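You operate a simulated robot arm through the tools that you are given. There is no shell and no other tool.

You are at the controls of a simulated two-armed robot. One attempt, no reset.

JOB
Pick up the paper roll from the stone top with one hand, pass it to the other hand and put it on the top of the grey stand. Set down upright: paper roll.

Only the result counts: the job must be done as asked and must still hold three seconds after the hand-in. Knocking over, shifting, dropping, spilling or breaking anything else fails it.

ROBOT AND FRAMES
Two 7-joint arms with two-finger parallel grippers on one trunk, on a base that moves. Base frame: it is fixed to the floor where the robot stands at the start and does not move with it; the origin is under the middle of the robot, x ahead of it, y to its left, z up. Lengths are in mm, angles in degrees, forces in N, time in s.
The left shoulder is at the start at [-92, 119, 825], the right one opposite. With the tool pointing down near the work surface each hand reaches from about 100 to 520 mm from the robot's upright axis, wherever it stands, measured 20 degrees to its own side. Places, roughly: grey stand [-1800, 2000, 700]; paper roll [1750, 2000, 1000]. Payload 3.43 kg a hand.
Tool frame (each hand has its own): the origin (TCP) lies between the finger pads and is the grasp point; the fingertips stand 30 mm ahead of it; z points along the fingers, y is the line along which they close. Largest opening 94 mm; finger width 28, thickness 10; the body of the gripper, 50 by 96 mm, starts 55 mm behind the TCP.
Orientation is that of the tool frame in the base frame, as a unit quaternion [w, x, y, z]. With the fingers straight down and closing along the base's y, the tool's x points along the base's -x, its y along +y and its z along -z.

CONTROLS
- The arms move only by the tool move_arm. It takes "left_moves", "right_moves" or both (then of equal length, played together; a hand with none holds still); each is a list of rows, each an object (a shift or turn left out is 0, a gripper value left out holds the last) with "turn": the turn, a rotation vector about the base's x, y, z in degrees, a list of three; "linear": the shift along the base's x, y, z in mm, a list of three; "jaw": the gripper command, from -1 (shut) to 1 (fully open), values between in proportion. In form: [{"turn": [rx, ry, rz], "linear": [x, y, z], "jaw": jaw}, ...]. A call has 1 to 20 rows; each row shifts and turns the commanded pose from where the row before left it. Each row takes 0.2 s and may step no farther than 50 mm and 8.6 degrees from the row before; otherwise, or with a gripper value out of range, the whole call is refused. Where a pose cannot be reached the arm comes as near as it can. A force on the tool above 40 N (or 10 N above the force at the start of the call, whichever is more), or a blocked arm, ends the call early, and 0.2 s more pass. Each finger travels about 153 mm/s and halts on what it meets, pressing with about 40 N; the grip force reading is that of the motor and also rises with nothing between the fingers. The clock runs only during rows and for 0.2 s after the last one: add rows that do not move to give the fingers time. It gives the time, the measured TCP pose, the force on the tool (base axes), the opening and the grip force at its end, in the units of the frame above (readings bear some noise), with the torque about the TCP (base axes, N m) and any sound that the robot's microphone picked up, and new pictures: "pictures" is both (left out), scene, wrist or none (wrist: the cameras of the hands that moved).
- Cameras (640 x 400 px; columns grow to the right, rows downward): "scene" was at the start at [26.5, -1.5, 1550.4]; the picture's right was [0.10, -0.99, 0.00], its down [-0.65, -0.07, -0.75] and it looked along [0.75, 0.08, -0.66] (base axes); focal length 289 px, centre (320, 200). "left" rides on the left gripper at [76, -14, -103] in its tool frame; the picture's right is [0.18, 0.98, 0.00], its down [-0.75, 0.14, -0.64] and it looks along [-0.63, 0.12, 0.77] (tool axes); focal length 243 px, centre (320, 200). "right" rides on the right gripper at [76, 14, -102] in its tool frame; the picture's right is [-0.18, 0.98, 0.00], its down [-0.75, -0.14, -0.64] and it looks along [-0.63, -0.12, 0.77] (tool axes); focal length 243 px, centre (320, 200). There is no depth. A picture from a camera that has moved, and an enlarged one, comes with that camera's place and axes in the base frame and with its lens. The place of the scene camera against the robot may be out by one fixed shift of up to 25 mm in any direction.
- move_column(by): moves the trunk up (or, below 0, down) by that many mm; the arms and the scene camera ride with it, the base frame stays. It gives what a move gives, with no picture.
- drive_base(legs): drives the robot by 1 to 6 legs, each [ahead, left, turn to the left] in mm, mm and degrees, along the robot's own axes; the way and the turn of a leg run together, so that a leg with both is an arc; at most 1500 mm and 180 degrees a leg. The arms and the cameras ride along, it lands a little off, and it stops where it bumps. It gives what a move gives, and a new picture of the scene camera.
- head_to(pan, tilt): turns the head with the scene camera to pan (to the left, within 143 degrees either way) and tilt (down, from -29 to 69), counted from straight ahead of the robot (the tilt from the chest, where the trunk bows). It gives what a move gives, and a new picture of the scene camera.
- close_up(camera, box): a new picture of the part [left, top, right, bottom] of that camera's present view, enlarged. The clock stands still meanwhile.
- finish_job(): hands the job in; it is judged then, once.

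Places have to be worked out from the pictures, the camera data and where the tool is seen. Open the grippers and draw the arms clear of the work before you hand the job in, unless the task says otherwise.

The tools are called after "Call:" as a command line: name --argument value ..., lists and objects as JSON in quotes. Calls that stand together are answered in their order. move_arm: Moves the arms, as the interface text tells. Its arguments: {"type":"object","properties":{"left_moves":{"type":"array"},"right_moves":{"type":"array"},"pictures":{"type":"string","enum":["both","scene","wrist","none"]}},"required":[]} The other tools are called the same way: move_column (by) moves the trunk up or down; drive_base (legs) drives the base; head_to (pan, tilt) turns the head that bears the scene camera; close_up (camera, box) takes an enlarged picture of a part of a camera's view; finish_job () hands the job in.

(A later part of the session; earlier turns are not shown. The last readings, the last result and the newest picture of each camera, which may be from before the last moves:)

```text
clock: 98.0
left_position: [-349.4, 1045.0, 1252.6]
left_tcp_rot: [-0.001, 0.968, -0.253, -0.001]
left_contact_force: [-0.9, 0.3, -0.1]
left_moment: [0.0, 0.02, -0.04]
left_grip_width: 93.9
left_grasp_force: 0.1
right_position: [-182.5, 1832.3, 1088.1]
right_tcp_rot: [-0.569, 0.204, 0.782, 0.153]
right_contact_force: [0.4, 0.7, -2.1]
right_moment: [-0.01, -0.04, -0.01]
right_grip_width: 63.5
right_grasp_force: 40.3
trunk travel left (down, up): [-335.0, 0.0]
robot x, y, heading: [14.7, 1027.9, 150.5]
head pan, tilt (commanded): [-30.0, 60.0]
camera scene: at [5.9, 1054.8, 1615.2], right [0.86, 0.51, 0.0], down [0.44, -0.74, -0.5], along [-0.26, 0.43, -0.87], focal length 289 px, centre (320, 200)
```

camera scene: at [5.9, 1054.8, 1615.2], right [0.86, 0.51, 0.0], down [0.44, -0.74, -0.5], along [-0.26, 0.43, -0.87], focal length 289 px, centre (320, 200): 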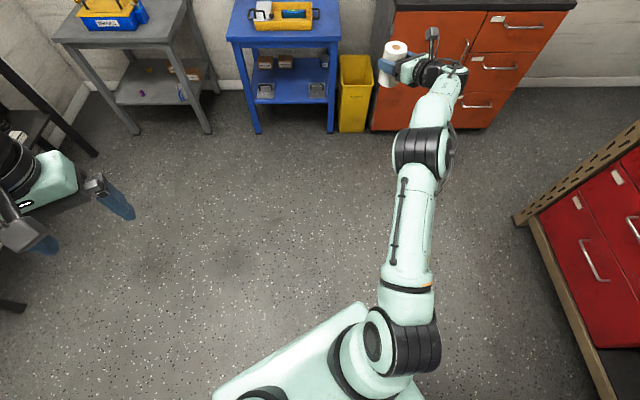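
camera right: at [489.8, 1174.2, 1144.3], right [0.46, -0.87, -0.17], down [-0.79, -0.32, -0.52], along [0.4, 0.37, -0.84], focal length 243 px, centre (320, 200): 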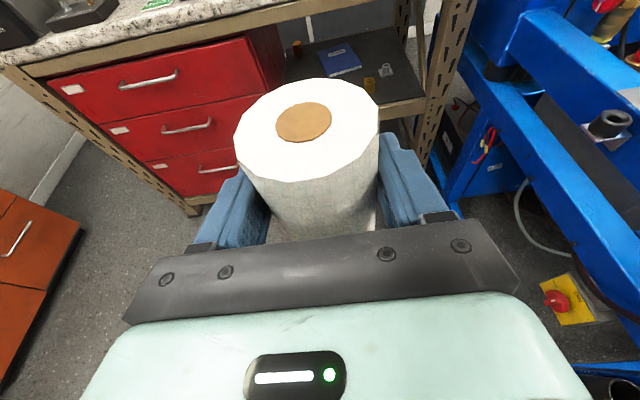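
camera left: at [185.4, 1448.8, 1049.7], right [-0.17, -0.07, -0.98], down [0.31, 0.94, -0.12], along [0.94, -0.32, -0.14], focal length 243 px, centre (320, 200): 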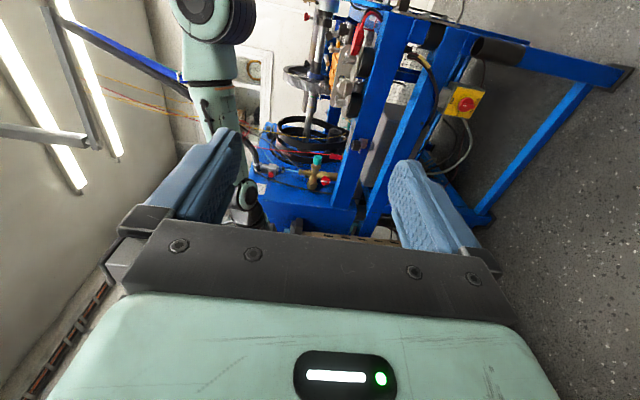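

Elbow is now straight up. Yawing the tool left relative to the arm should tip it outward, so I turn the right hand 50° left in place and look.

Call:
move_arm --right_moves '[{"turn": [0, 0, 8.4]}, {"turn": [0, 0, 8.4]}, {"turn": [0, 0, 8.4]}, {"turn": [0, 0, 8.4]}, {"turn": [0, 0, 8.4]}, {"turn": [0, 0, 8.4]}]' --pictures "scene"

```text
clock: 99.4
left_position: [-349.3, 1043.7, 1250.5]
left_tcp_rot: [0.0, 0.968, -0.252, -0.001]
left_contact_force: [0.4, -0.2, -0.4]
left_moment: [0.01, -0.03, -0.01]
left_grip_width: 94.2
left_grasp_force: 0.1
right_position: [-173.7, 1709.7, 1076.6]
right_tcp_rot: [-0.579, -0.15, 0.795, -0.104]
right_contact_force: [-0.8, 0.1, -1.3]
right_moment: [-0.01, -0.04, 0.01]
right_grip_width: 63.0
right_grasp_force: 40.0
right hand out of reach, approached as far as the arm can: row 2, 3, 4, 5, 6
trunk travel left (down, up): [-335.0, 0.0]
robot x, y, heading: [13.4, 1029.2, 150.7]
head pan, tilt (commanded): [-30.0, 60.0]
camera scene: at [5.9, 1054.8, 1615.1], right [0.86, 0.51, 0.0], down [0.44, -0.74, -0.5], along [-0.26, 0.43, -0.87], focal length 289 px, centre (320, 200)
```

scene: 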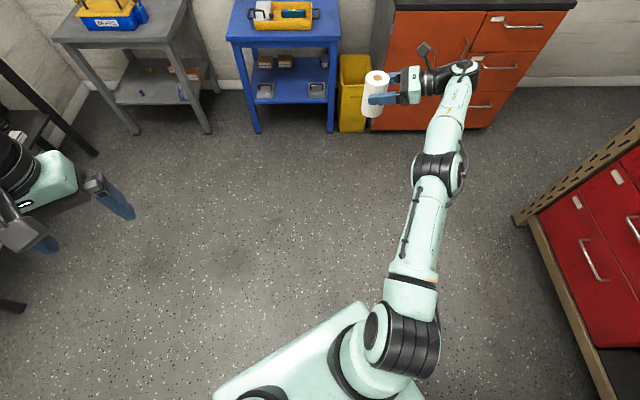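

The arm hit its reach limit while yawing (hand pulled in a little). Now I retract toward the front of the robot with this inward heading and see which way the elbow folds.

Call:
move_arm --right_moves '[{"linear": [-12, -36, 0]}, {"linear": [-12, -36, 0]}, {"linear": [-12, -36, 0]}, {"linear": [-12, -36, 0]}, {"linear": [-12, -36, 0]}, {"linear": [-12, -36, 0]}]' --pictures "scene"

```text
clock: 100.8
left_position: [-348.6, 1043.6, 1251.7]
left_tcp_rot: [0.0, 0.967, -0.253, 0.001]
left_contact_force: [0.5, 0.3, 0.6]
left_moment: [0.01, -0.03, -0.01]
left_grip_width: 94.0
left_grasp_force: 0.1
right_position: [-246.2, 1492.6, 1077.4]
right_tcp_rot: [-0.579, -0.149, 0.795, -0.103]
right_contact_force: [-0.3, -0.1, -1.7]
right_moment: [0.04, -0.07, 0.0]
right_grip_width: 63.4
right_grasp_force: 40.4
trunk travel left (down, up): [-335.0, 0.0]
robot x, y, heading: [17.0, 1025.2, 150.7]
head pan, tilt (commanded): [-30.0, 60.0]
camera scene: at [5.8, 1053.6, 1615.1], right [0.86, 0.51, 0.0], down [0.44, -0.74, -0.5], along [-0.26, 0.43, -0.87], focal length 289 px, centre (320, 200)
```

scene: 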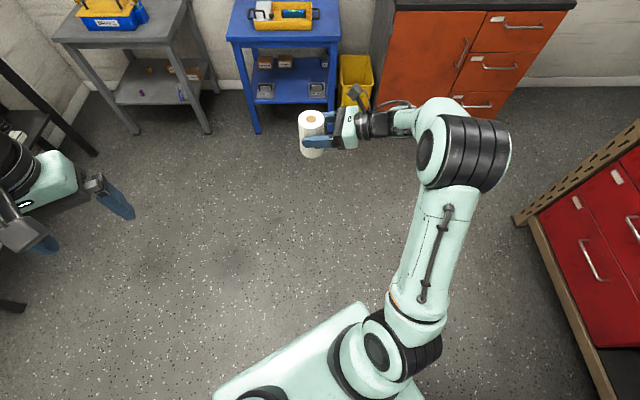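

The elbow is now outside right, hand heading 50° left of forward. I bring the right hand toward the middle and lower it for the hand-over.

Call:
move_arm --right_moves '[{"linear": [-16.5, -33, -9]}, {"linear": [-16.5, -33, -9]}, {"linear": [-16.5, -33, -9]}, {"linear": [-16.5, -33, -9]}, {"linear": [-16.5, -33, -9]}, {"linear": [-16.5, -33, -9]}]' --pictures "none"

Call:
head_to --pan 0 --tilt 65

```text
clock: 102.2
left_position: [-349.9, 1042.2, 1252.6]
left_tcp_rot: [0.0, 0.968, -0.253, 0.0]
left_contact_force: [-0.8, 0.1, 0.4]
left_moment: [0.02, -0.03, -0.02]
left_grip_width: 94.2
left_grasp_force: 0.1
right_position: [-345.5, 1295.0, 1022.9]
right_tcp_rot: [-0.579, -0.147, 0.795, -0.102]
right_contact_force: [-0.3, 0.2, -2.7]
right_moment: [0.04, -0.02, 0.01]
right_grip_width: 63.2
right_grasp_force: 39.9
trunk travel left (down, up): [-335.0, 0.0]
robot x, y, heading: [16.1, 1030.4, 150.6]
head pan, tilt (commanded): [-30.0, 60.0]
```

```text
clock: 103.2
left_position: [-347.9, 1044.2, 1252.2]
left_tcp_rot: [0.0, 0.967, -0.253, 0.0]
left_contact_force: [-0.3, -0.1, -0.9]
left_moment: [0.02, -0.03, -0.03]
left_grip_width: 94.0
left_grasp_force: 0.1
right_position: [-344.1, 1296.3, 1024.6]
right_tcp_rot: [-0.58, -0.147, 0.795, -0.103]
right_contact_force: [-0.4, -0.3, -2.8]
right_moment: [-0.01, -0.02, -0.01]
right_grip_width: 63.2
right_grasp_force: 39.8
trunk travel left (down, up): [-335.0, 0.0]
robot x, y, heading: [15.5, 1030.4, 150.8]
head pan, tilt (commanded): [0.0, 65.0]
camera scene: at [-13.0, 1026.9, 1609.6], right [0.49, 0.87, 0.0], down [0.79, -0.44, -0.42], along [-0.37, 0.21, -0.91], focal length 289 px, centre (320, 200)
```

scene: 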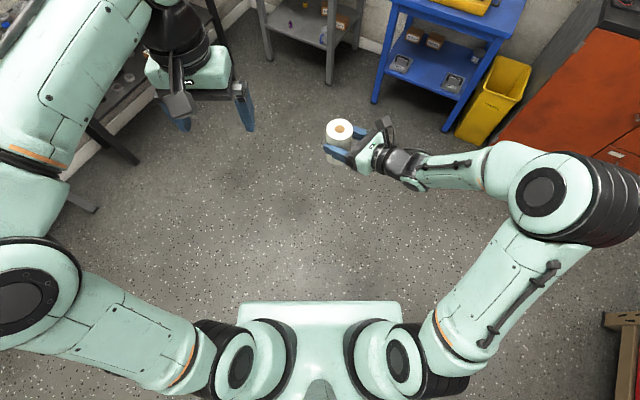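

The right hand holds the roll at f≈444, l≈-55 with its elbow clear. Next I turn the left hand (tool down) by -130° so its fingers close parallel to the right hand's and its camera faces away.

Call:
move_arm --left_moves '[{"turn": [0, 0, -8.125], "jaw": 1}, {"turn": [0, 0, -8.125]}, {"turn": [0, 0, -8.125]}, {"turn": [0, 0, -8.125]}, {"turn": [0, 0, -8.125]}, {"turn": [0, 0, -8.125]}, {"turn": [0, 0, -8.125]}, {"turn": [0, 0, -8.125]}, {"turn": [0, 0, -8.125]}, {"turn": [0, 0, -8.125]}, {"turn": [0, 0, -8.125]}, {"turn": [0, 0, -8.125]}, {"turn": [0, 0, -8.125]}, {"turn": [0, 0, -8.125]}, {"turn": [0, 0, -8.125]}, {"turn": [0, 0, -8.125]}]' --pictures "both"

```text
clock: 106.6
left_position: [-348.5, 1043.1, 1251.7]
left_tcp_rot: [0.0, -0.18, 0.984, 0.0]
left_contact_force: [0.4, 0.2, -0.2]
left_moment: [-0.01, 0.01, 0.02]
left_grip_width: 94.1
left_grasp_force: 0.1
right_position: [-345.0, 1295.3, 1024.7]
right_tcp_rot: [-0.579, -0.148, 0.795, -0.103]
right_contact_force: [0.9, 0.4, -1.7]
right_moment: [0.01, -0.04, 0.01]
right_grip_width: 63.1
right_grasp_force: 39.5
trunk travel left (down, up): [-335.0, 0.0]
robot x, y, heading: [14.3, 1026.7, 150.8]
head pan, tilt (commanded): [0.0, 65.0]
camera scene: at [-13.0, 1026.9, 1609.6], right [0.49, 0.87, 0.0], down [0.79, -0.44, -0.42], along [-0.37, 0.21, -0.91], focal length 289 px, centre (320, 200)
camera left: at [-417.1, 1003.4, 1354.7], right [-0.52, 0.85, 0.0], down [0.65, 0.4, 0.64], along [0.55, 0.33, -0.77], focal length 243 px, centre (320, 200)
```

scene: 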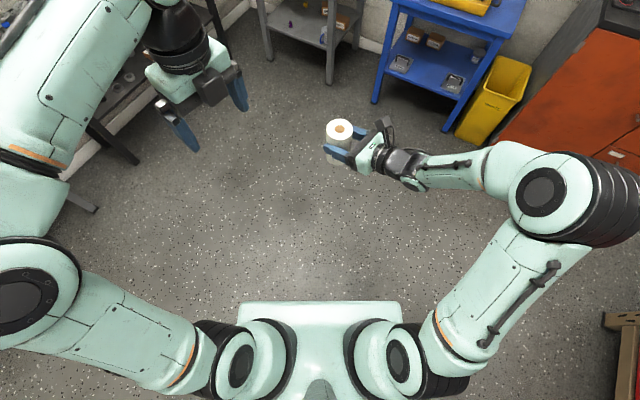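
left: 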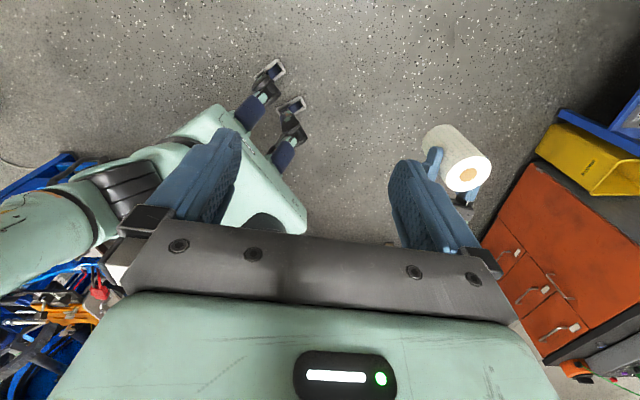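

Orientation is right. I translate the left hand to hover over the roll at z≈1190.

Call:
move_arm --left_moves '[{"linear": [-0.8, 35.6, -8.8]}, {"linear": [-0.8, 35.6, -8.8]}, {"linear": [-0.8, 35.6, -8.8]}, {"linear": [-0.8, 35.6, -8.8]}, {"linear": [-0.8, 35.6, -8.8]}, {"linear": [-0.8, 35.6, -8.8]}, {"linear": [-0.8, 35.6, -8.8]}, {"linear": [0, 0, 0]}]' --pictures "both"

Call:
close_up --camera "right" --box '[0, 0, 640, 400]'

```text
clock: 108.4
left_position: [-355.4, 1291.8, 1190.5]
left_tcp_rot: [0.0, -0.181, 0.984, 0.0]
left_contact_force: [-0.6, 0.1, -0.2]
left_moment: [0.03, -0.02, -0.02]
left_grip_width: 93.9
left_grasp_force: 0.0
right_position: [-345.5, 1294.7, 1023.3]
right_tcp_rot: [-0.579, -0.149, 0.795, -0.104]
right_contact_force: [-0.6, -0.4, -1.9]
right_moment: [-0.01, -0.01, 0.01]
right_grip_width: 63.1
right_grasp_force: 40.2
trunk travel left (down, up): [-335.0, 0.0]
robot x, y, heading: [12.2, 1027.3, 150.7]
head pan, tilt (commanded): [0.0, 65.0]
camera scene: at [-13.1, 1025.6, 1609.6], right [0.49, 0.87, 0.0], down [0.79, -0.44, -0.42], along [-0.37, 0.21, -0.91], focal length 289 px, centre (320, 200)
camera left: at [-422.3, 1252.3, 1294.0], right [-0.52, 0.85, 0.0], down [0.65, 0.4, 0.64], along [0.55, 0.33, -0.77], focal length 243 px, centre (320, 200)
```

scene: 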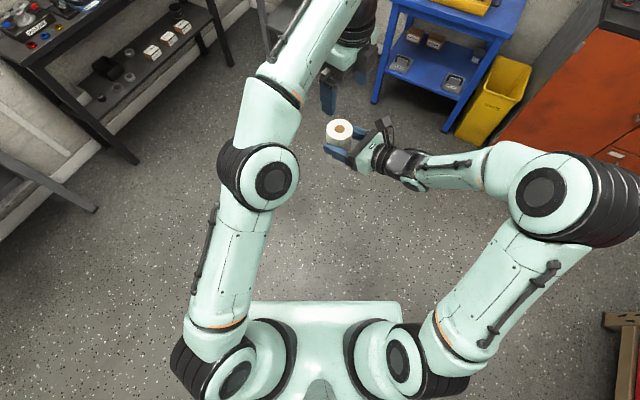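
left: 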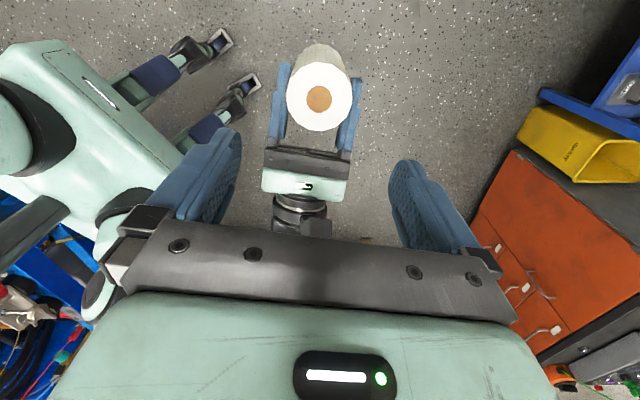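

```text
1.00 times, centred on (320, 200) of right (not enlarged: the box is as wide or as high as the picture)
camera zoom: at [-281.1, 1333.1, 1128.5], right [-0.3, 0.94, -0.17], down [0.84, 0.17, -0.52], along [-0.46, -0.29, -0.84], focal length 243 px, centre (320, 200)
```

zoom: 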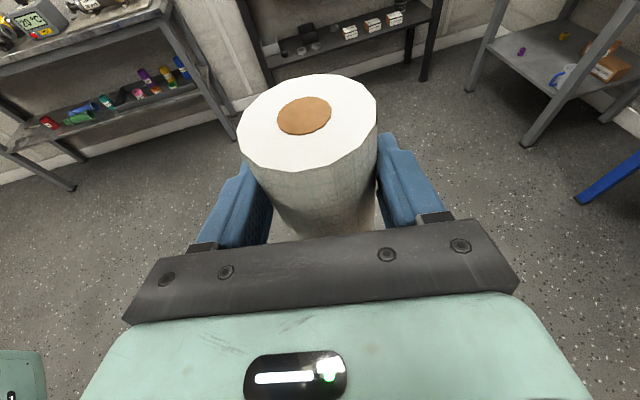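

From both wrist views the roll's top is ~36 mm above the right TCP and its axis ~14 mm ahead of it; the left hand is lined up within a few mm. I descend in two stages, first to z≈1086.

Call:
move_arm --left_moves '[{"linear": [-2.2, -1.1, -18], "jaw": 1}, {"linear": [-2.3, -1.1, -18]}, {"linear": [0, 0, -18]}, {"linear": [0, 0, -18]}, {"linear": [0, 0, -18]}, {"linear": [0, 0, -14]}, {"linear": [0, 0, 0]}]' --pictures "both"

Call:
close_up --camera "right" --box '[0, 0, 640, 400]'

Call:
close_up --camera "left" --box '[160, 50, 480, 250]'

```text
clock: 110.0
left_position: [-360.4, 1289.6, 1087.3]
left_tcp_rot: [0.0, -0.18, 0.984, 0.0]
left_contact_force: [-0.2, -0.7, -0.8]
left_moment: [0.0, -0.03, 0.0]
left_grip_width: 94.0
left_grasp_force: 0.1
right_position: [-344.9, 1294.9, 1022.9]
right_tcp_rot: [-0.579, -0.148, 0.795, -0.103]
right_contact_force: [-0.3, -1.4, -2.0]
right_moment: [-0.03, -0.05, -0.02]
right_grip_width: 63.0
right_grasp_force: 40.1
trunk travel left (down, up): [-335.0, 0.0]
robot x, y, heading: [15.1, 1028.4, 150.7]
head pan, tilt (commanded): [0.0, 65.0]
camera scene: at [-13.0, 1026.9, 1609.6], right [0.49, 0.87, 0.0], down [0.79, -0.44, -0.42], along [-0.37, 0.21, -0.91], focal length 289 px, centre (320, 200)
camera left: at [-427.3, 1250.4, 1190.0], right [-0.52, 0.85, 0.0], down [0.65, 0.4, 0.64], along [0.55, 0.33, -0.77], focal length 243 px, centre (320, 200)
```

scene: 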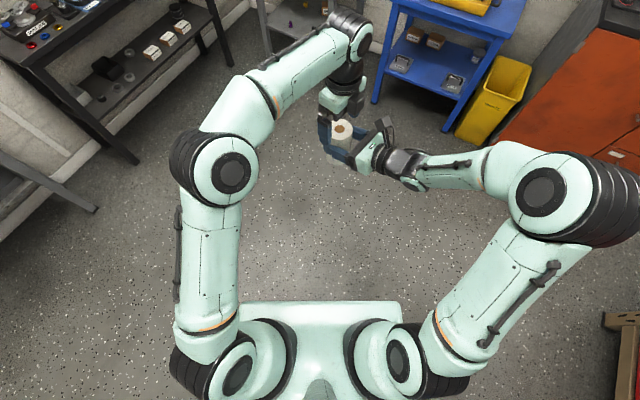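
left: 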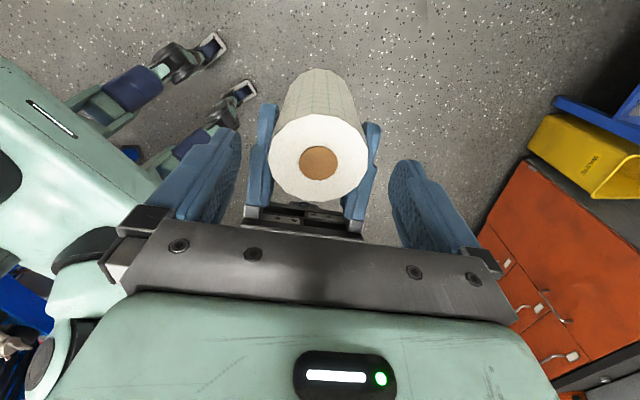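

```text
1.00 times, centred on (320, 200) of right (not enlarged: the box is as wide or as high as the picture)
camera zoom: at [-281.0, 1334.1, 1128.3], right [-0.3, 0.94, -0.17], down [0.84, 0.17, -0.52], along [-0.46, -0.29, -0.84], focal length 243 px, centre (320, 200)
```

zoom: 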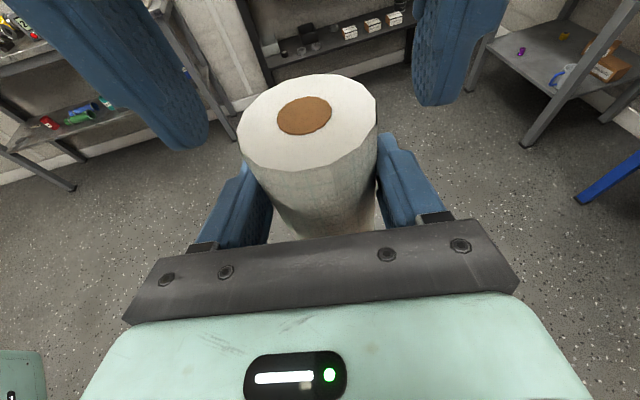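

```text
2.00 times, centred on (320, 150) of left
camera zoom: at [-427.3, 1250.4, 1190.0], right [-0.52, 0.85, 0.0], down [0.65, 0.4, 0.64], along [0.55, 0.33, -0.77], focal length 485 px, centre (320, 300)
```

zoom: 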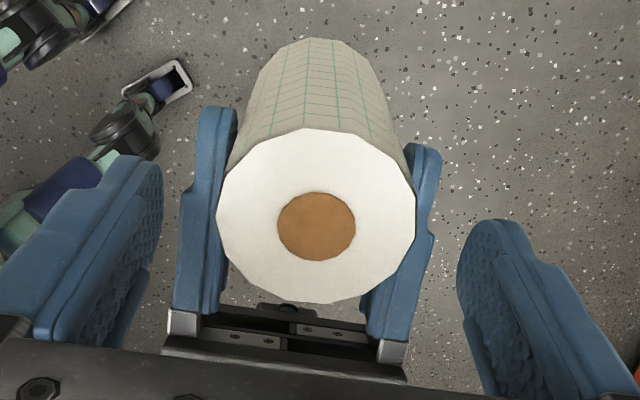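

Both views agree: roll top 36 mm above the right TCP, left hand centred within 2 mm. I descend the last 21 mm so the left fingertips overlap the top ~23 mm, just above the right fingers.

Call:
move_arm --left_moves '[{"linear": [0.5, 0.5, -11]}, {"linear": [0.5, 0.5, -10]}, {"linear": [0, 0, 0]}]' --pictures "none"

Call:
close_up --camera "right" --box '[100, 20, 500, 270]'

Call:
close_up --camera "left" --box '[160, 50, 480, 250]'

```text
clock: 110.8
left_position: [-358.4, 1291.8, 1066.0]
left_tcp_rot: [0.001, -0.18, 0.984, 0.001]
left_contact_force: [0.7, -0.6, 16.5]
left_moment: [-0.65, -0.48, -0.05]
left_grip_width: 94.0
left_grasp_force: 0.2
right_position: [-345.5, 1296.8, 1021.7]
right_tcp_rot: [-0.576, -0.147, 0.797, -0.102]
right_contact_force: [-2.2, 1.7, -18.2]
right_moment: [0.68, 0.17, 0.01]
right_grip_width: 63.1
right_grasp_force: 39.9
trunk travel left (down, up): [-335.0, 0.0]
robot x, y, heading: [12.7, 1029.4, 150.8]
head pan, tilt (commanded): [0.0, 65.0]
```

```text
1.60 times, centred on (300, 145) of right
camera zoom: at [-280.8, 1334.3, 1126.6], right [-0.29, 0.94, -0.17], down [0.84, 0.17, -0.52], along [-0.46, -0.29, -0.84], focal length 388 px, centre (352, 288)
```

zoom: 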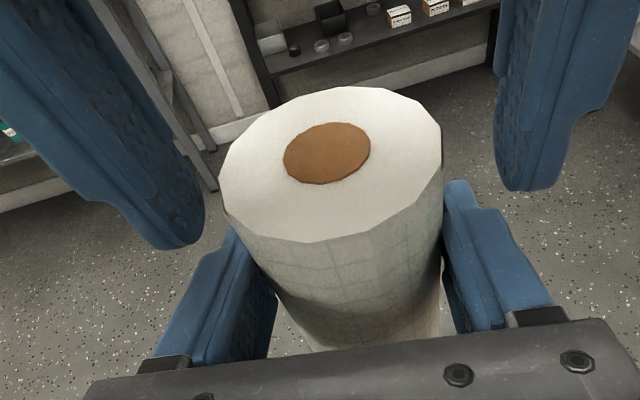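

```text
2.00 times, centred on (320, 150) of left
camera zoom: at [-426.3, 1251.5, 1170.0], right [-0.52, 0.85, 0.0], down [0.65, 0.4, 0.64], along [0.55, 0.34, -0.77], focal length 485 px, centre (320, 300)
```

zoom: 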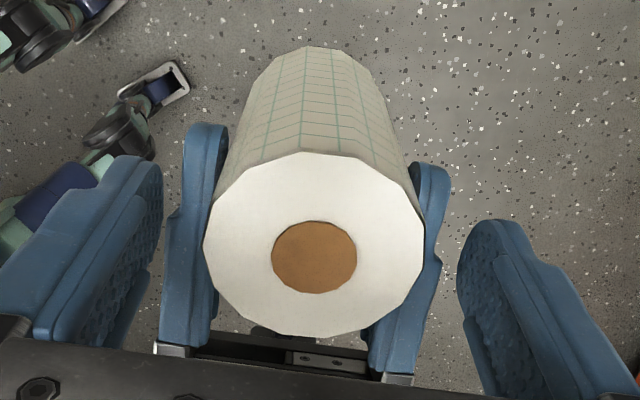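

Contact of 16 N: the rear corner of one left fingertip touches the right finger's top. I raise the left hand 4 mm and shift it 4 mm forward of the right hand, and re-check the force.

Call:
move_arm --left_moves '[{"linear": [0, 0, 4]}, {"linear": [-3.7, -1.4, 0]}, {"linear": [0, 0, 0]}]' --pictures "none"

```text
clock: 111.6
left_position: [-363.0, 1290.7, 1069.0]
left_tcp_rot: [-0.001, -0.18, 0.984, -0.001]
left_contact_force: [-0.1, 0.4, 2.2]
left_moment: [-0.09, -0.09, 0.02]
left_grip_width: 93.7
left_grasp_force: 0.0
right_position: [-345.6, 1295.8, 1024.7]
right_tcp_rot: [-0.58, -0.148, 0.795, -0.104]
right_contact_force: [-0.8, -0.6, -5.4]
right_moment: [0.16, 0.01, -0.04]
right_grip_width: 63.1
right_grasp_force: 40.1
trunk travel left (down, up): [-335.0, 0.0]
robot x, y, heading: [13.3, 1033.6, 150.7]
head pan, tilt (commanded): [0.0, 65.0]
```

Only ~2 N contact remains; I lift 2 mm more and then close the left gripper on the roll's top.

Call:
move_arm --left_moves '[{"linear": [0, 0, 2.5]}, {"linear": [0, 0, 0]}, {"jaw": 0.3}, {"jaw": -1}, {"jaw": -1}, {"jaw": -1}]' --pictures "wrist"

Call:
close_up --camera "right" --box '[100, 20, 500, 270]'

```text
clock: 113.0
left_position: [-362.9, 1290.8, 1072.1]
left_tcp_rot: [0.0, -0.181, 0.984, -0.001]
left_contact_force: [5.0, -7.4, -2.0]
left_moment: [0.06, -0.12, 0.01]
left_grip_width: 61.0
left_grasp_force: 40.0
right_position: [-345.8, 1296.3, 1023.7]
right_tcp_rot: [-0.58, -0.147, 0.795, -0.103]
right_contact_force: [-5.3, 8.1, 1.7]
right_moment: [-0.4, -0.1, -0.18]
right_grip_width: 62.6
right_grasp_force: 40.2
trunk travel left (down, up): [-335.0, 0.0]
robot x, y, heading: [15.8, 1029.9, 150.7]
head pan, tilt (commanded): [0.0, 65.0]
camera left: at [-429.8, 1250.0, 1175.0], right [-0.52, 0.85, 0.0], down [0.65, 0.4, 0.64], along [0.55, 0.33, -0.77], focal length 243 px, centre (320, 200)
```

left: 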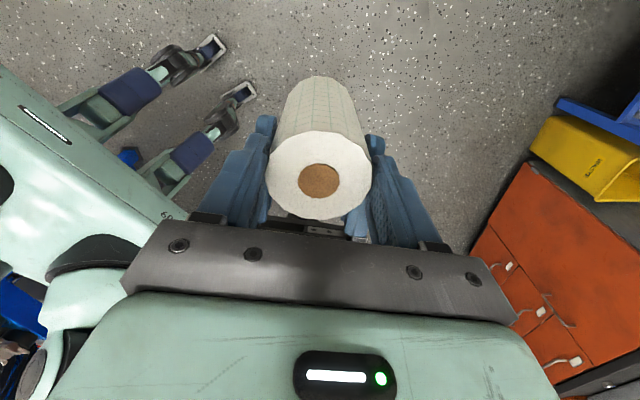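

```text
1.60 times, centred on (300, 145) of right
camera zoom: at [-281.0, 1334.8, 1128.6], right [-0.29, 0.94, -0.17], down [0.84, 0.17, -0.52], along [-0.46, -0.29, -0.84], focal length 388 px, centre (352, 288)
```

zoom: 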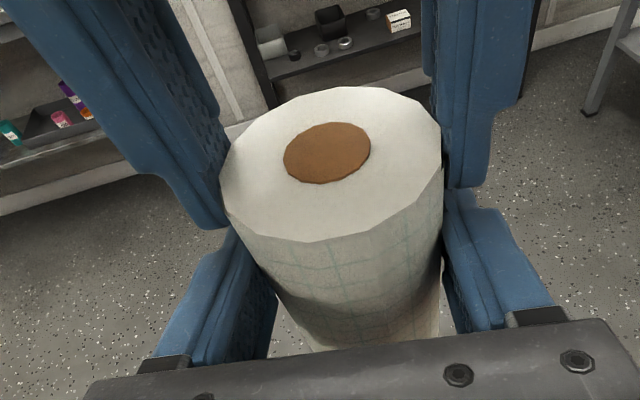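

Left holds the top at 61 mm width, 40 N. I open the right gripper gently and watch that the roll stays with the left hand.

Call:
move_arm --right_moves '[{"jaw": 0.45}, {"jaw": 0.6}, {"jaw": 1}, {"jaw": 1}, {"jaw": 1}]' --pictures "wrist"

Call:
close_up --camera "left" --box '[160, 50, 480, 250]'

```text
clock: 114.2
left_position: [-362.4, 1290.7, 1073.0]
left_tcp_rot: [0.0, -0.181, 0.984, 0.0]
left_contact_force: [0.1, -0.1, -0.2]
left_moment: [-0.02, -0.01, 0.0]
left_grip_width: 61.3
left_grasp_force: 40.1
right_position: [-345.3, 1295.2, 1023.8]
right_tcp_rot: [-0.579, -0.148, 0.795, -0.103]
right_contact_force: [-0.7, -0.3, 0.1]
right_moment: [0.02, 0.04, -0.01]
right_grip_width: 94.1
right_grasp_force: 0.2
trunk travel left (down, up): [-335.0, 0.0]
robot x, y, heading: [18.3, 1027.3, 150.6]
head pan, tilt (commanded): [0.0, 65.0]
camera right: at [-281.0, 1334.1, 1128.4], right [-0.3, 0.94, -0.17], down [0.84, 0.17, -0.52], along [-0.46, -0.29, -0.84], focal length 243 px, centre (320, 200)
```

right: 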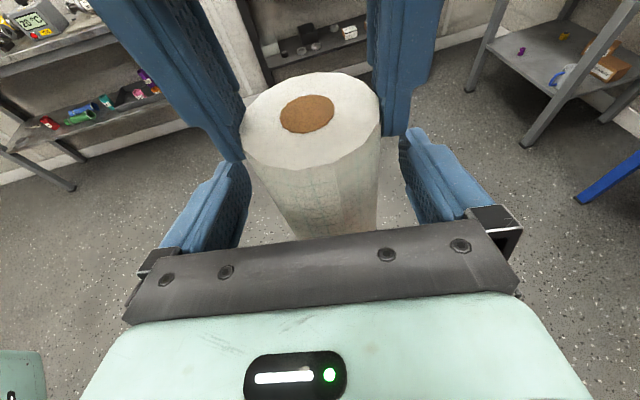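

```text
2.00 times, centred on (320, 150) of left
camera zoom: at [-429.8, 1250.2, 1175.3], right [-0.52, 0.85, 0.0], down [0.65, 0.4, 0.64], along [0.55, 0.33, -0.77], focal length 485 px, centre (320, 300)
```

zoom: 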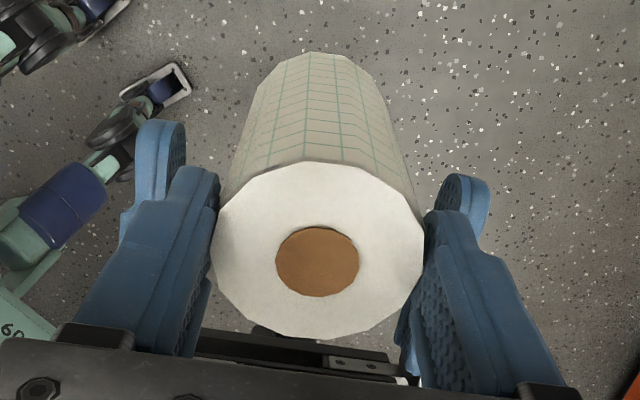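

The roll seems held by the left hand alone, though the left force reading is small. I take another still reading before moving the right hand.

Call:
move_arm --left_moves '[{"linear": [0, 0, 0]}, {"linear": [0, 0, 0]}]' --pictures "none"

```text
clock: 114.8
left_position: [-362.6, 1289.5, 1071.3]
left_tcp_rot: [0.001, -0.181, 0.984, 0.0]
left_contact_force: [0.4, 0.2, -0.1]
left_moment: [0.02, -0.01, 0.0]
left_grip_width: 60.7
left_grasp_force: 39.9
right_position: [-345.2, 1295.3, 1024.2]
right_tcp_rot: [-0.579, -0.149, 0.795, -0.104]
right_contact_force: [-0.1, -0.3, 0.1]
right_moment: [0.0, 0.01, 0.0]
right_grip_width: 94.3
right_grasp_force: 0.1
trunk travel left (down, up): [-335.0, 0.0]
robot x, y, heading: [13.6, 1031.4, 150.9]
head pan, tilt (commanded): [0.0, 65.0]
```

Readings are steady with the left gripping at 40 N. I back the right hand straight off horizontally along its own heading, away from the roll.

Call:
move_arm --right_moves '[{"linear": [9.4, 3.5, -1]}, {"linear": [14, 5.3, -2]}, {"linear": [18.7, 7.1, -3]}, {"linear": [18.7, 7.1, -3]}, {"linear": [28, 10.6, -3]}, {"linear": [28, 10.6, -3]}, {"linear": [28, 10.6, -3]}]' --pictures "both"

Call:
close_up --camera "left" --box '[160, 50, 480, 250]'

```text
clock: 116.4
left_position: [-361.2, 1290.7, 1072.7]
left_tcp_rot: [0.0, -0.181, 0.984, -0.001]
left_contact_force: [-0.6, 0.0, 0.8]
left_moment: [0.0, 0.04, 0.0]
left_grip_width: 60.9
left_grasp_force: 40.3
right_position: [-200.5, 1351.4, 1004.8]
right_tcp_rot: [-0.58, -0.148, 0.795, -0.103]
right_contact_force: [0.1, 0.2, -0.7]
right_moment: [0.01, -0.03, 0.01]
right_grip_width: 94.1
right_grasp_force: 0.1
trunk travel left (down, up): [-335.0, 0.0]
robot x, y, heading: [14.7, 1030.9, 150.7]
head pan, tilt (commanded): [0.0, 65.0]
camera scene: at [-12.4, 1027.1, 1609.6], right [0.49, 0.87, 0.0], down [0.79, -0.44, -0.42], along [-0.37, 0.21, -0.91], focal length 289 px, centre (320, 200)
camera right: at [-135.9, 1389.9, 1109.7], right [-0.3, 0.94, -0.17], down [0.84, 0.17, -0.52], along [-0.46, -0.3, -0.84], focal length 243 px, centre (320, 200)
```

scene: 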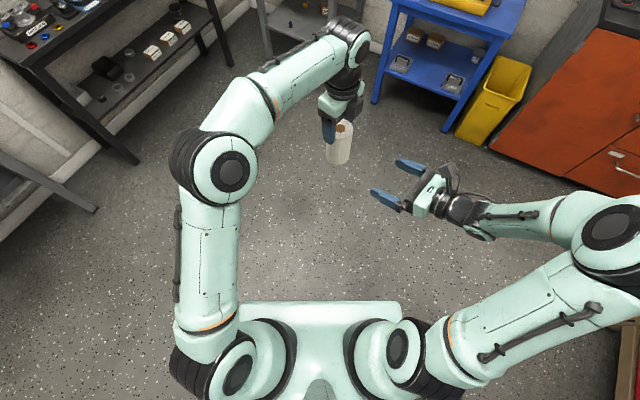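
right: 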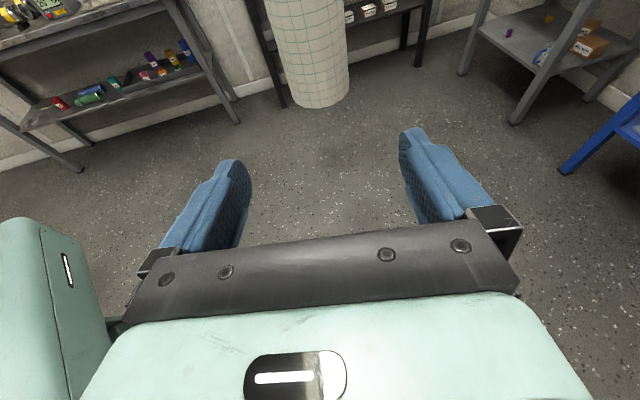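

```text
2.00 times, centred on (320, 150) of left
camera zoom: at [-429.3, 1250.4, 1175.4], right [-0.52, 0.85, 0.0], down [0.65, 0.4, 0.64], along [0.55, 0.33, -0.77], focal length 485 px, centre (320, 300)
```

zoom: 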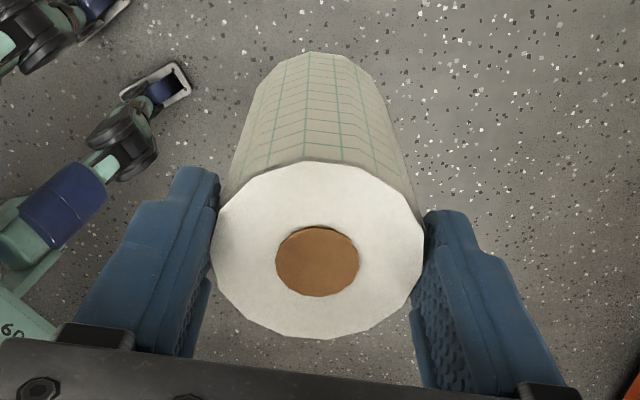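

Hand-over done: the left hand holds the roll upright, right hand is clear. Now I look at the grey stand to plan the placing.

Call:
head_to --pan 0 --tilt 25

Call:
close_up --camera "scene" --box '[230, 130, 390, 230]'

```text
clock: 117.4
left_position: [-361.9, 1289.7, 1072.2]
left_tcp_rot: [0.0, -0.181, 0.984, 0.0]
left_contact_force: [1.2, 0.7, -0.2]
left_moment: [0.0, -0.03, -0.01]
left_grip_width: 61.0
left_grasp_force: 40.1
right_position: [-200.1, 1350.3, 1004.8]
right_tcp_rot: [-0.579, -0.148, 0.795, -0.103]
right_contact_force: [-0.8, 0.3, 0.1]
right_moment: [0.02, 0.0, -0.01]
right_grip_width: 94.0
right_grasp_force: 0.1
trunk travel left (down, up): [-335.0, 0.0]
robot x, y, heading: [12.9, 1032.8, 150.7]
head pan, tilt (commanded): [0.0, 25.0]
camera scene: at [-40.5, 1042.3, 1665.1], right [0.49, 0.87, 0.0], down [0.37, -0.21, -0.91], along [-0.79, 0.44, -0.42], focal length 289 px, centre (320, 200)
```

scene: 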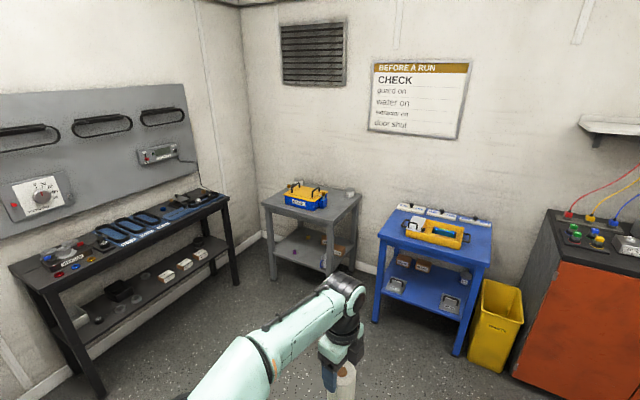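

```text
4.00 times, centred on (310, 180) of scene
camera zoom: at [-40.5, 1042.3, 1665.1], right [0.49, 0.87, 0.0], down [0.37, -0.21, -0.91], along [-0.79, 0.44, -0.42], focal length 1154 px, centre (360, 280)
```

zoom: 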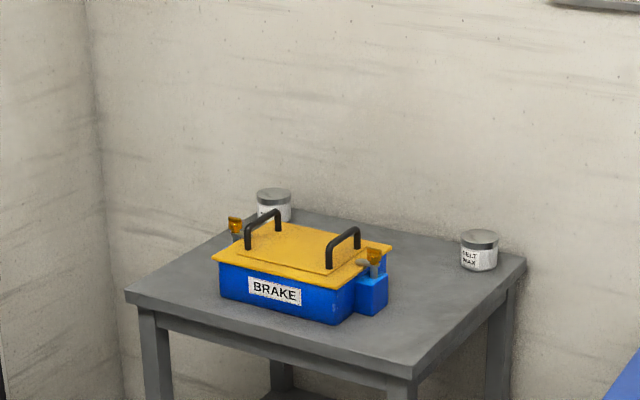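

The stand top comes out near z≈745 with corners FL(-1936,1607), FR(-1424,1922), BR(-1685,2338); its front-right part beside the BRAKE box is free. I drive to in front of that spot, facing the stand's front squarely, still about 350 mm short.

Call:
drive_base --legs '[[1142, 371, 0], [0, 0, -29]]'

Call:
head_to --pan 0 --tilt 45

```text
clock: 124.9
left_position: [-1361.8, 1663.5, 1072.1]
left_tcp_rot: [0.001, 0.069, 0.998, 0.0]
left_contact_force: [0.5, 0.7, -0.4]
left_moment: [0.04, 0.03, 0.02]
left_grip_width: 60.8
left_grasp_force: 39.8
right_position: [-1189.5, 1640.0, 1005.9]
right_tcp_rot: [-0.587, 0.053, 0.806, 0.044]
right_contact_force: [0.3, -0.4, -1.0]
right_moment: [-0.02, 0.0, 0.01]
right_grip_width: 93.9
right_grasp_force: 0.2
trunk travel left (down, up): [-335.0, 0.0]
robot x, y, heading: [-1160.5, 1253.5, 122.0]
head pan, tilt (commanded): [0.0, 25.0]
camera scene: at [-1195.1, 1283.9, 1665.2], right [0.85, 0.53, 0.0], down [0.22, -0.36, -0.91], along [-0.48, 0.77, -0.42], focal length 289 px, centre (320, 200)
```

scene: 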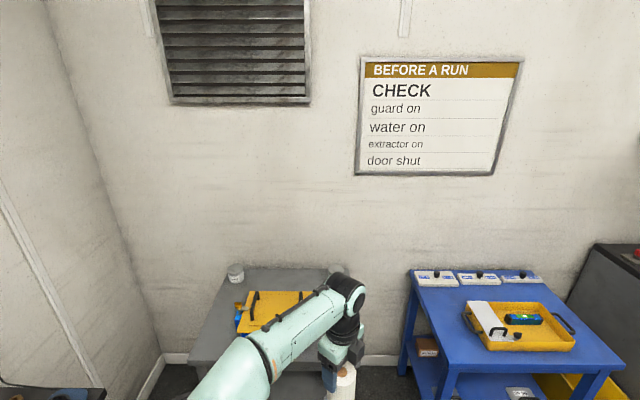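

```text
clock: 125.8
left_position: [-1362.2, 1663.4, 1071.6]
left_tcp_rot: [0.0, 0.069, 0.998, 0.001]
left_contact_force: [-0.8, -0.9, -0.2]
left_moment: [-0.06, 0.0, 0.03]
left_grip_width: 60.8
left_grasp_force: 39.9
right_position: [-1191.3, 1639.2, 1005.3]
right_tcp_rot: [-0.587, 0.052, 0.807, 0.042]
right_contact_force: [0.8, 0.5, 0.0]
right_moment: [0.04, 0.03, 0.01]
right_grip_width: 93.7
right_grasp_force: 0.1
trunk travel left (down, up): [-335.0, 0.0]
robot x, y, heading: [-1158.5, 1253.8, 122.4]
head pan, tilt (commanded): [0.0, 45.0]
camera scene: at [-1189.4, 1274.7, 1634.7], right [0.85, 0.53, 0.0], down [0.37, -0.6, -0.71], along [-0.38, 0.6, -0.71], focal length 289 px, centre (320, 200)
```

scene: 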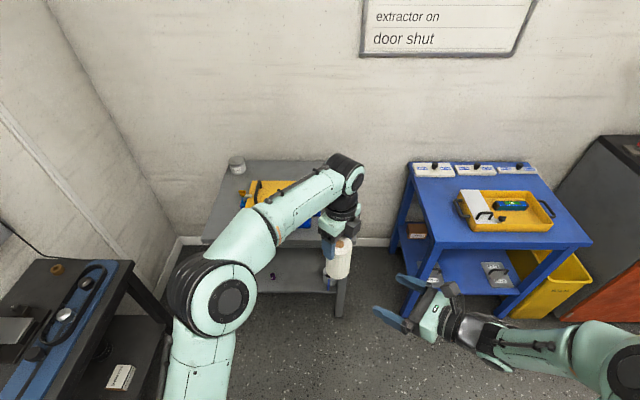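

I'm in front of the stand. I zoom on the stand top to refine positions.

Call:
close_up --camera "scene" --box '[190, 140, 414, 280]'

Call:
close_up --camera "left" --box '[0, 0, 640, 400]'

Call:
close_up --camera "right" --box '[0, 0, 640, 400]'

```text
2.86 times, centred on (302, 210) of scene
camera zoom: at [-1189.4, 1274.7, 1634.7], right [0.85, 0.53, 0.0], down [0.37, -0.6, -0.71], along [-0.38, 0.6, -0.71], focal length 825 px, centre (371, 171)
```

zoom: 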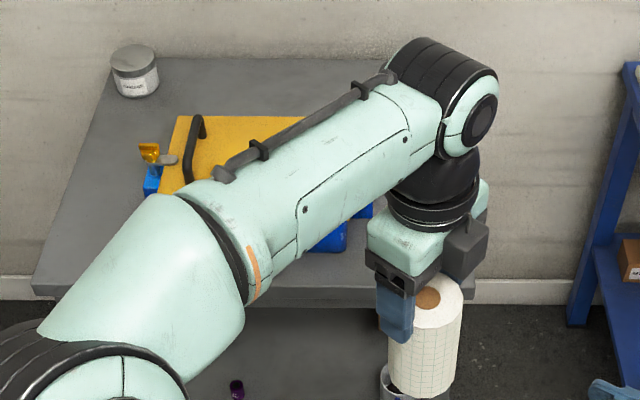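

```text
1.00 times, centred on (320, 200) of left (not enlarged: the box is as wide or as high as the picture)
camera zoom: at [-1440.4, 1660.2, 1175.2], right [-0.05, 1.0, 0.0], down [0.77, 0.04, 0.64], along [0.64, 0.03, -0.77], focal length 243 px, centre (320, 200)
```

zoom: 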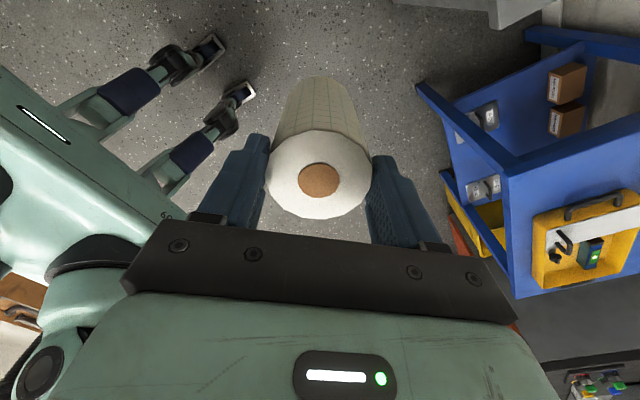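

```text
1.00 times, centred on (320, 200) of right (not enlarged: the box is as wide or as high as the picture)
camera zoom: at [-1115.7, 1642.5, 1109.7], right [0.19, 0.97, -0.17], down [0.82, -0.25, -0.52], along [-0.55, -0.04, -0.84], focal length 243 px, centre (320, 200)
```

zoom: 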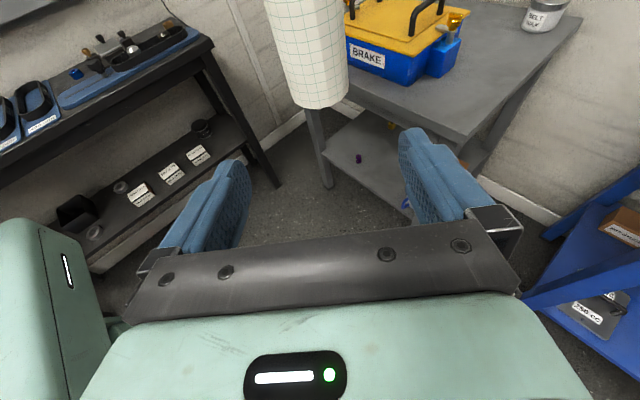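

The right wrist camera sees the stand's front-right corner and free spot well. I zoom in on it there for a precise fix.

Call:
close_up --camera "right" --box '[340, 0, 600, 162]'

Call:
move_arm --right_moves '[{"linear": [0, 0, 30]}, {"linear": [0, 0, 30]}, {"linear": [0, 0, 30]}, {"linear": [0, 0, 30]}, {"linear": [0, 0, 0]}]' --pictures "none"

Call:
close_up --camera "right" --box '[300, 0, 640, 212]'

```text
2.46 times, centred on (470, 81) of right
camera zoom: at [-1115.7, 1642.5, 1109.7], right [0.19, 0.97, -0.17], down [0.82, -0.25, -0.52], along [-0.55, -0.04, -0.84], focal length 597 px, centre (-49, 493)
```

zoom: 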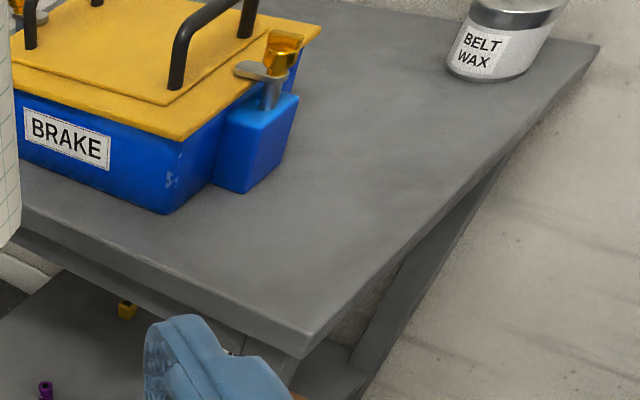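

```text
clock: 127.0
left_position: [-1361.9, 1663.7, 1072.0]
left_tcp_rot: [0.0, 0.069, 0.998, 0.0]
left_contact_force: [-0.1, -0.5, -0.2]
left_moment: [-0.04, -0.01, 0.01]
left_grip_width: 60.6
left_grasp_force: 39.9
right_position: [-1192.1, 1638.1, 1126.1]
right_tcp_rot: [-0.588, 0.052, 0.806, 0.043]
right_contact_force: [0.5, -1.4, -0.2]
right_moment: [0.0, 0.03, -0.02]
right_grip_width: 94.1
right_grasp_force: 0.0
trunk travel left (down, up): [-335.0, 0.0]
robot x, y, heading: [-1153.9, 1252.2, 122.3]
head pan, tilt (commanded): [0.0, 45.0]
```

```text
1.88 times, centred on (470, 106) of right
camera zoom: at [-1116.6, 1643.1, 1230.6], right [0.19, 0.97, -0.17], down [0.82, -0.25, -0.52], along [-0.55, -0.04, -0.84], focal length 457 px, centre (38, 377)
```

zoom: 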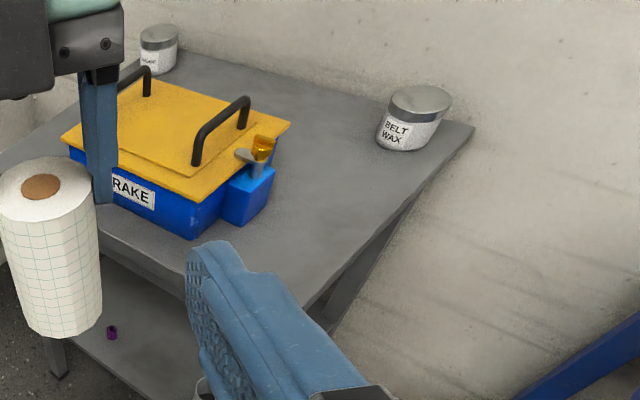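

Stand top is z≈746; front-right corner (-1416,1922). The free spot I choose is 82 mm in from the right edge and 80 mm from the front: (-1528, 1947), well clear of the box. I drive forward 331 mm to bring the roll above it (roll bottom ~z 938, above everything there).

Call:
drive_base --legs '[[331, -8, 0]]'

Call:
close_up --camera "right" --box '[0, 0, 640, 400]'

Call:
close_up --camera "left" --box '[0, 0, 640, 400]'

```text
clock: 129.2
left_position: [-1535.2, 1952.2, 1071.3]
left_tcp_rot: [0.0, 0.068, 0.998, 0.0]
left_contact_force: [0.4, 0.9, 0.7]
left_moment: [-0.01, 0.03, 0.01]
left_grip_width: 60.5
left_grasp_force: 39.6
right_position: [-1364.6, 1929.3, 1126.3]
right_tcp_rot: [-0.587, 0.052, 0.807, 0.042]
right_contact_force: [0.1, -0.3, -0.7]
right_moment: [0.0, 0.0, -0.01]
right_grip_width: 93.6
right_grasp_force: 0.1
trunk travel left (down, up): [-335.0, 0.0]
robot x, y, heading: [-1328.3, 1544.6, 122.2]
head pan, tilt (commanded): [0.0, 45.0]
camera scene: at [-1361.9, 1564.5, 1634.4], right [0.85, 0.53, 0.0], down [0.38, -0.6, -0.71], along [-0.38, 0.6, -0.71], focal length 289 px, centre (320, 200)
```

scene: 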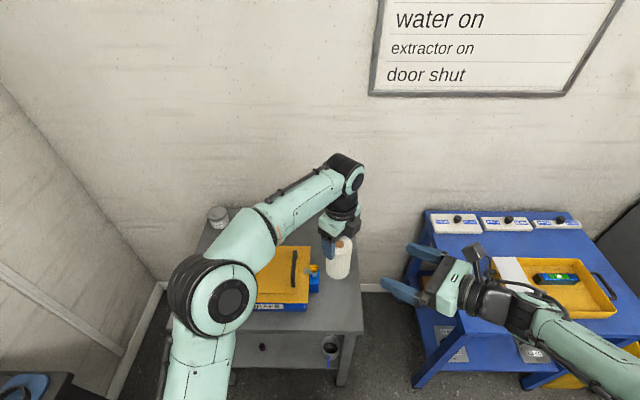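

```text
1.00 times, centred on (320, 200) of right (not enlarged: the box is as wide or as high as the picture)
camera zoom: at [-1289.8, 1932.7, 1230.0], right [0.19, 0.97, -0.17], down [0.82, -0.25, -0.52], along [-0.55, -0.04, -0.84], focal length 243 px, centre (320, 200)
```

zoom: 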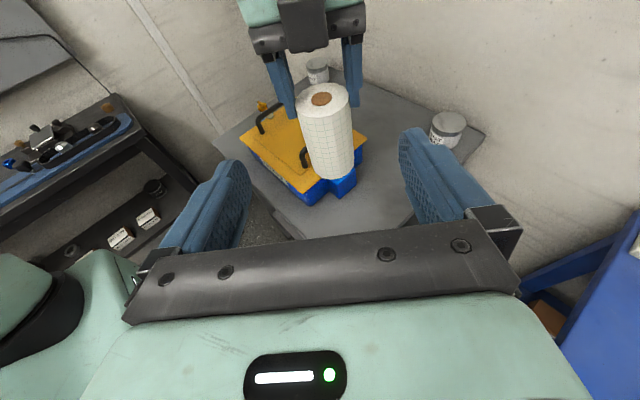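

```text
1.00 times, centred on (320, 200) of left (not enlarged: the box is as wide or as high as the picture)
camera zoom: at [-1613.7, 1949.3, 1175.0], right [-0.05, 1.0, 0.0], down [0.77, 0.04, 0.64], along [0.64, 0.03, -0.77], focal length 243 px, centre (320, 200)
```

zoom: 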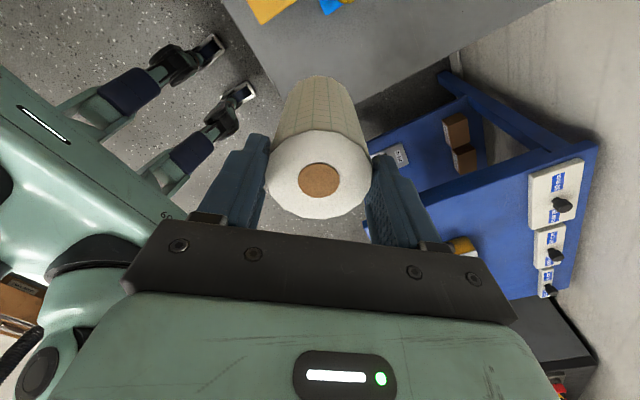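

The roll is over the chosen spot (within ~5 mm). I lower the left hand, first leaving about 25 mm of gap.

Call:
move_arm --left_moves '[{"linear": [1.5, -2.5, -20]}, {"linear": [1.5, -2.5, -28]}, {"linear": [0, 0, -28]}, {"linear": [0, 0, -28]}, {"linear": [0, 0, -28]}, {"linear": [0, 0, -20]}, {"linear": [0, 0, -14]}, {"linear": [0, 0, 0]}]' --pictures "both"

Call:
close_up --camera "right" --box '[200, 50, 520, 250]'

```text
clock: 131.0
left_position: [-1533.1, 1946.4, 907.1]
left_tcp_rot: [0.0, 0.067, 0.998, 0.0]
left_contact_force: [-0.4, 1.0, -0.1]
left_moment: [-0.01, -0.01, -0.01]
left_grip_width: 61.0
left_grasp_force: 40.6
right_position: [-1365.1, 1929.6, 1126.4]
right_tcp_rot: [-0.586, 0.053, 0.807, 0.043]
right_contact_force: [0.1, 0.1, 0.5]
right_moment: [-0.01, 0.02, -0.01]
right_grip_width: 93.9
right_grasp_force: 0.0
trunk travel left (down, up): [-335.0, 0.0]
robot x, y, heading: [-1330.0, 1545.1, 122.1]
head pan, tilt (commanded): [0.0, 45.0]
camera scene: at [-1362.1, 1564.7, 1634.6], right [0.85, 0.53, 0.0], down [0.38, -0.6, -0.71], along [-0.38, 0.6, -0.71], focal length 289 px, centre (320, 200)
camera left: at [-1611.6, 1942.5, 1009.7], right [-0.05, 1.0, 0.0], down [0.77, 0.04, 0.64], along [0.64, 0.03, -0.77], focal length 243 px, centre (320, 200)
```

scene: 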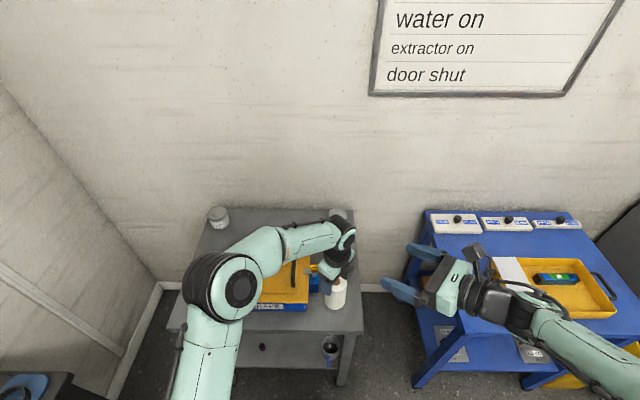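
left: 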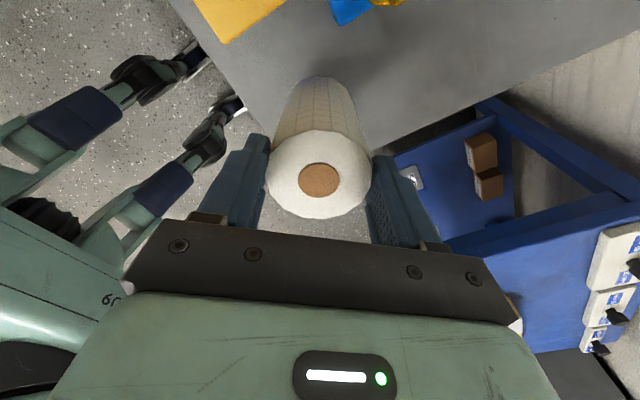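

```text
2.00 times, centred on (360, 150) of right
camera zoom: at [-1290.1, 1933.0, 1230.3], right [0.19, 0.97, -0.17], down [0.82, -0.25, -0.52], along [-0.55, -0.04, -0.84], focal length 485 px, centre (240, 300)
```

zoom: 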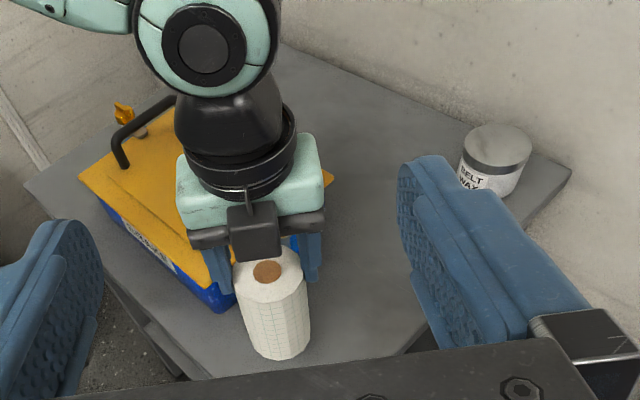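

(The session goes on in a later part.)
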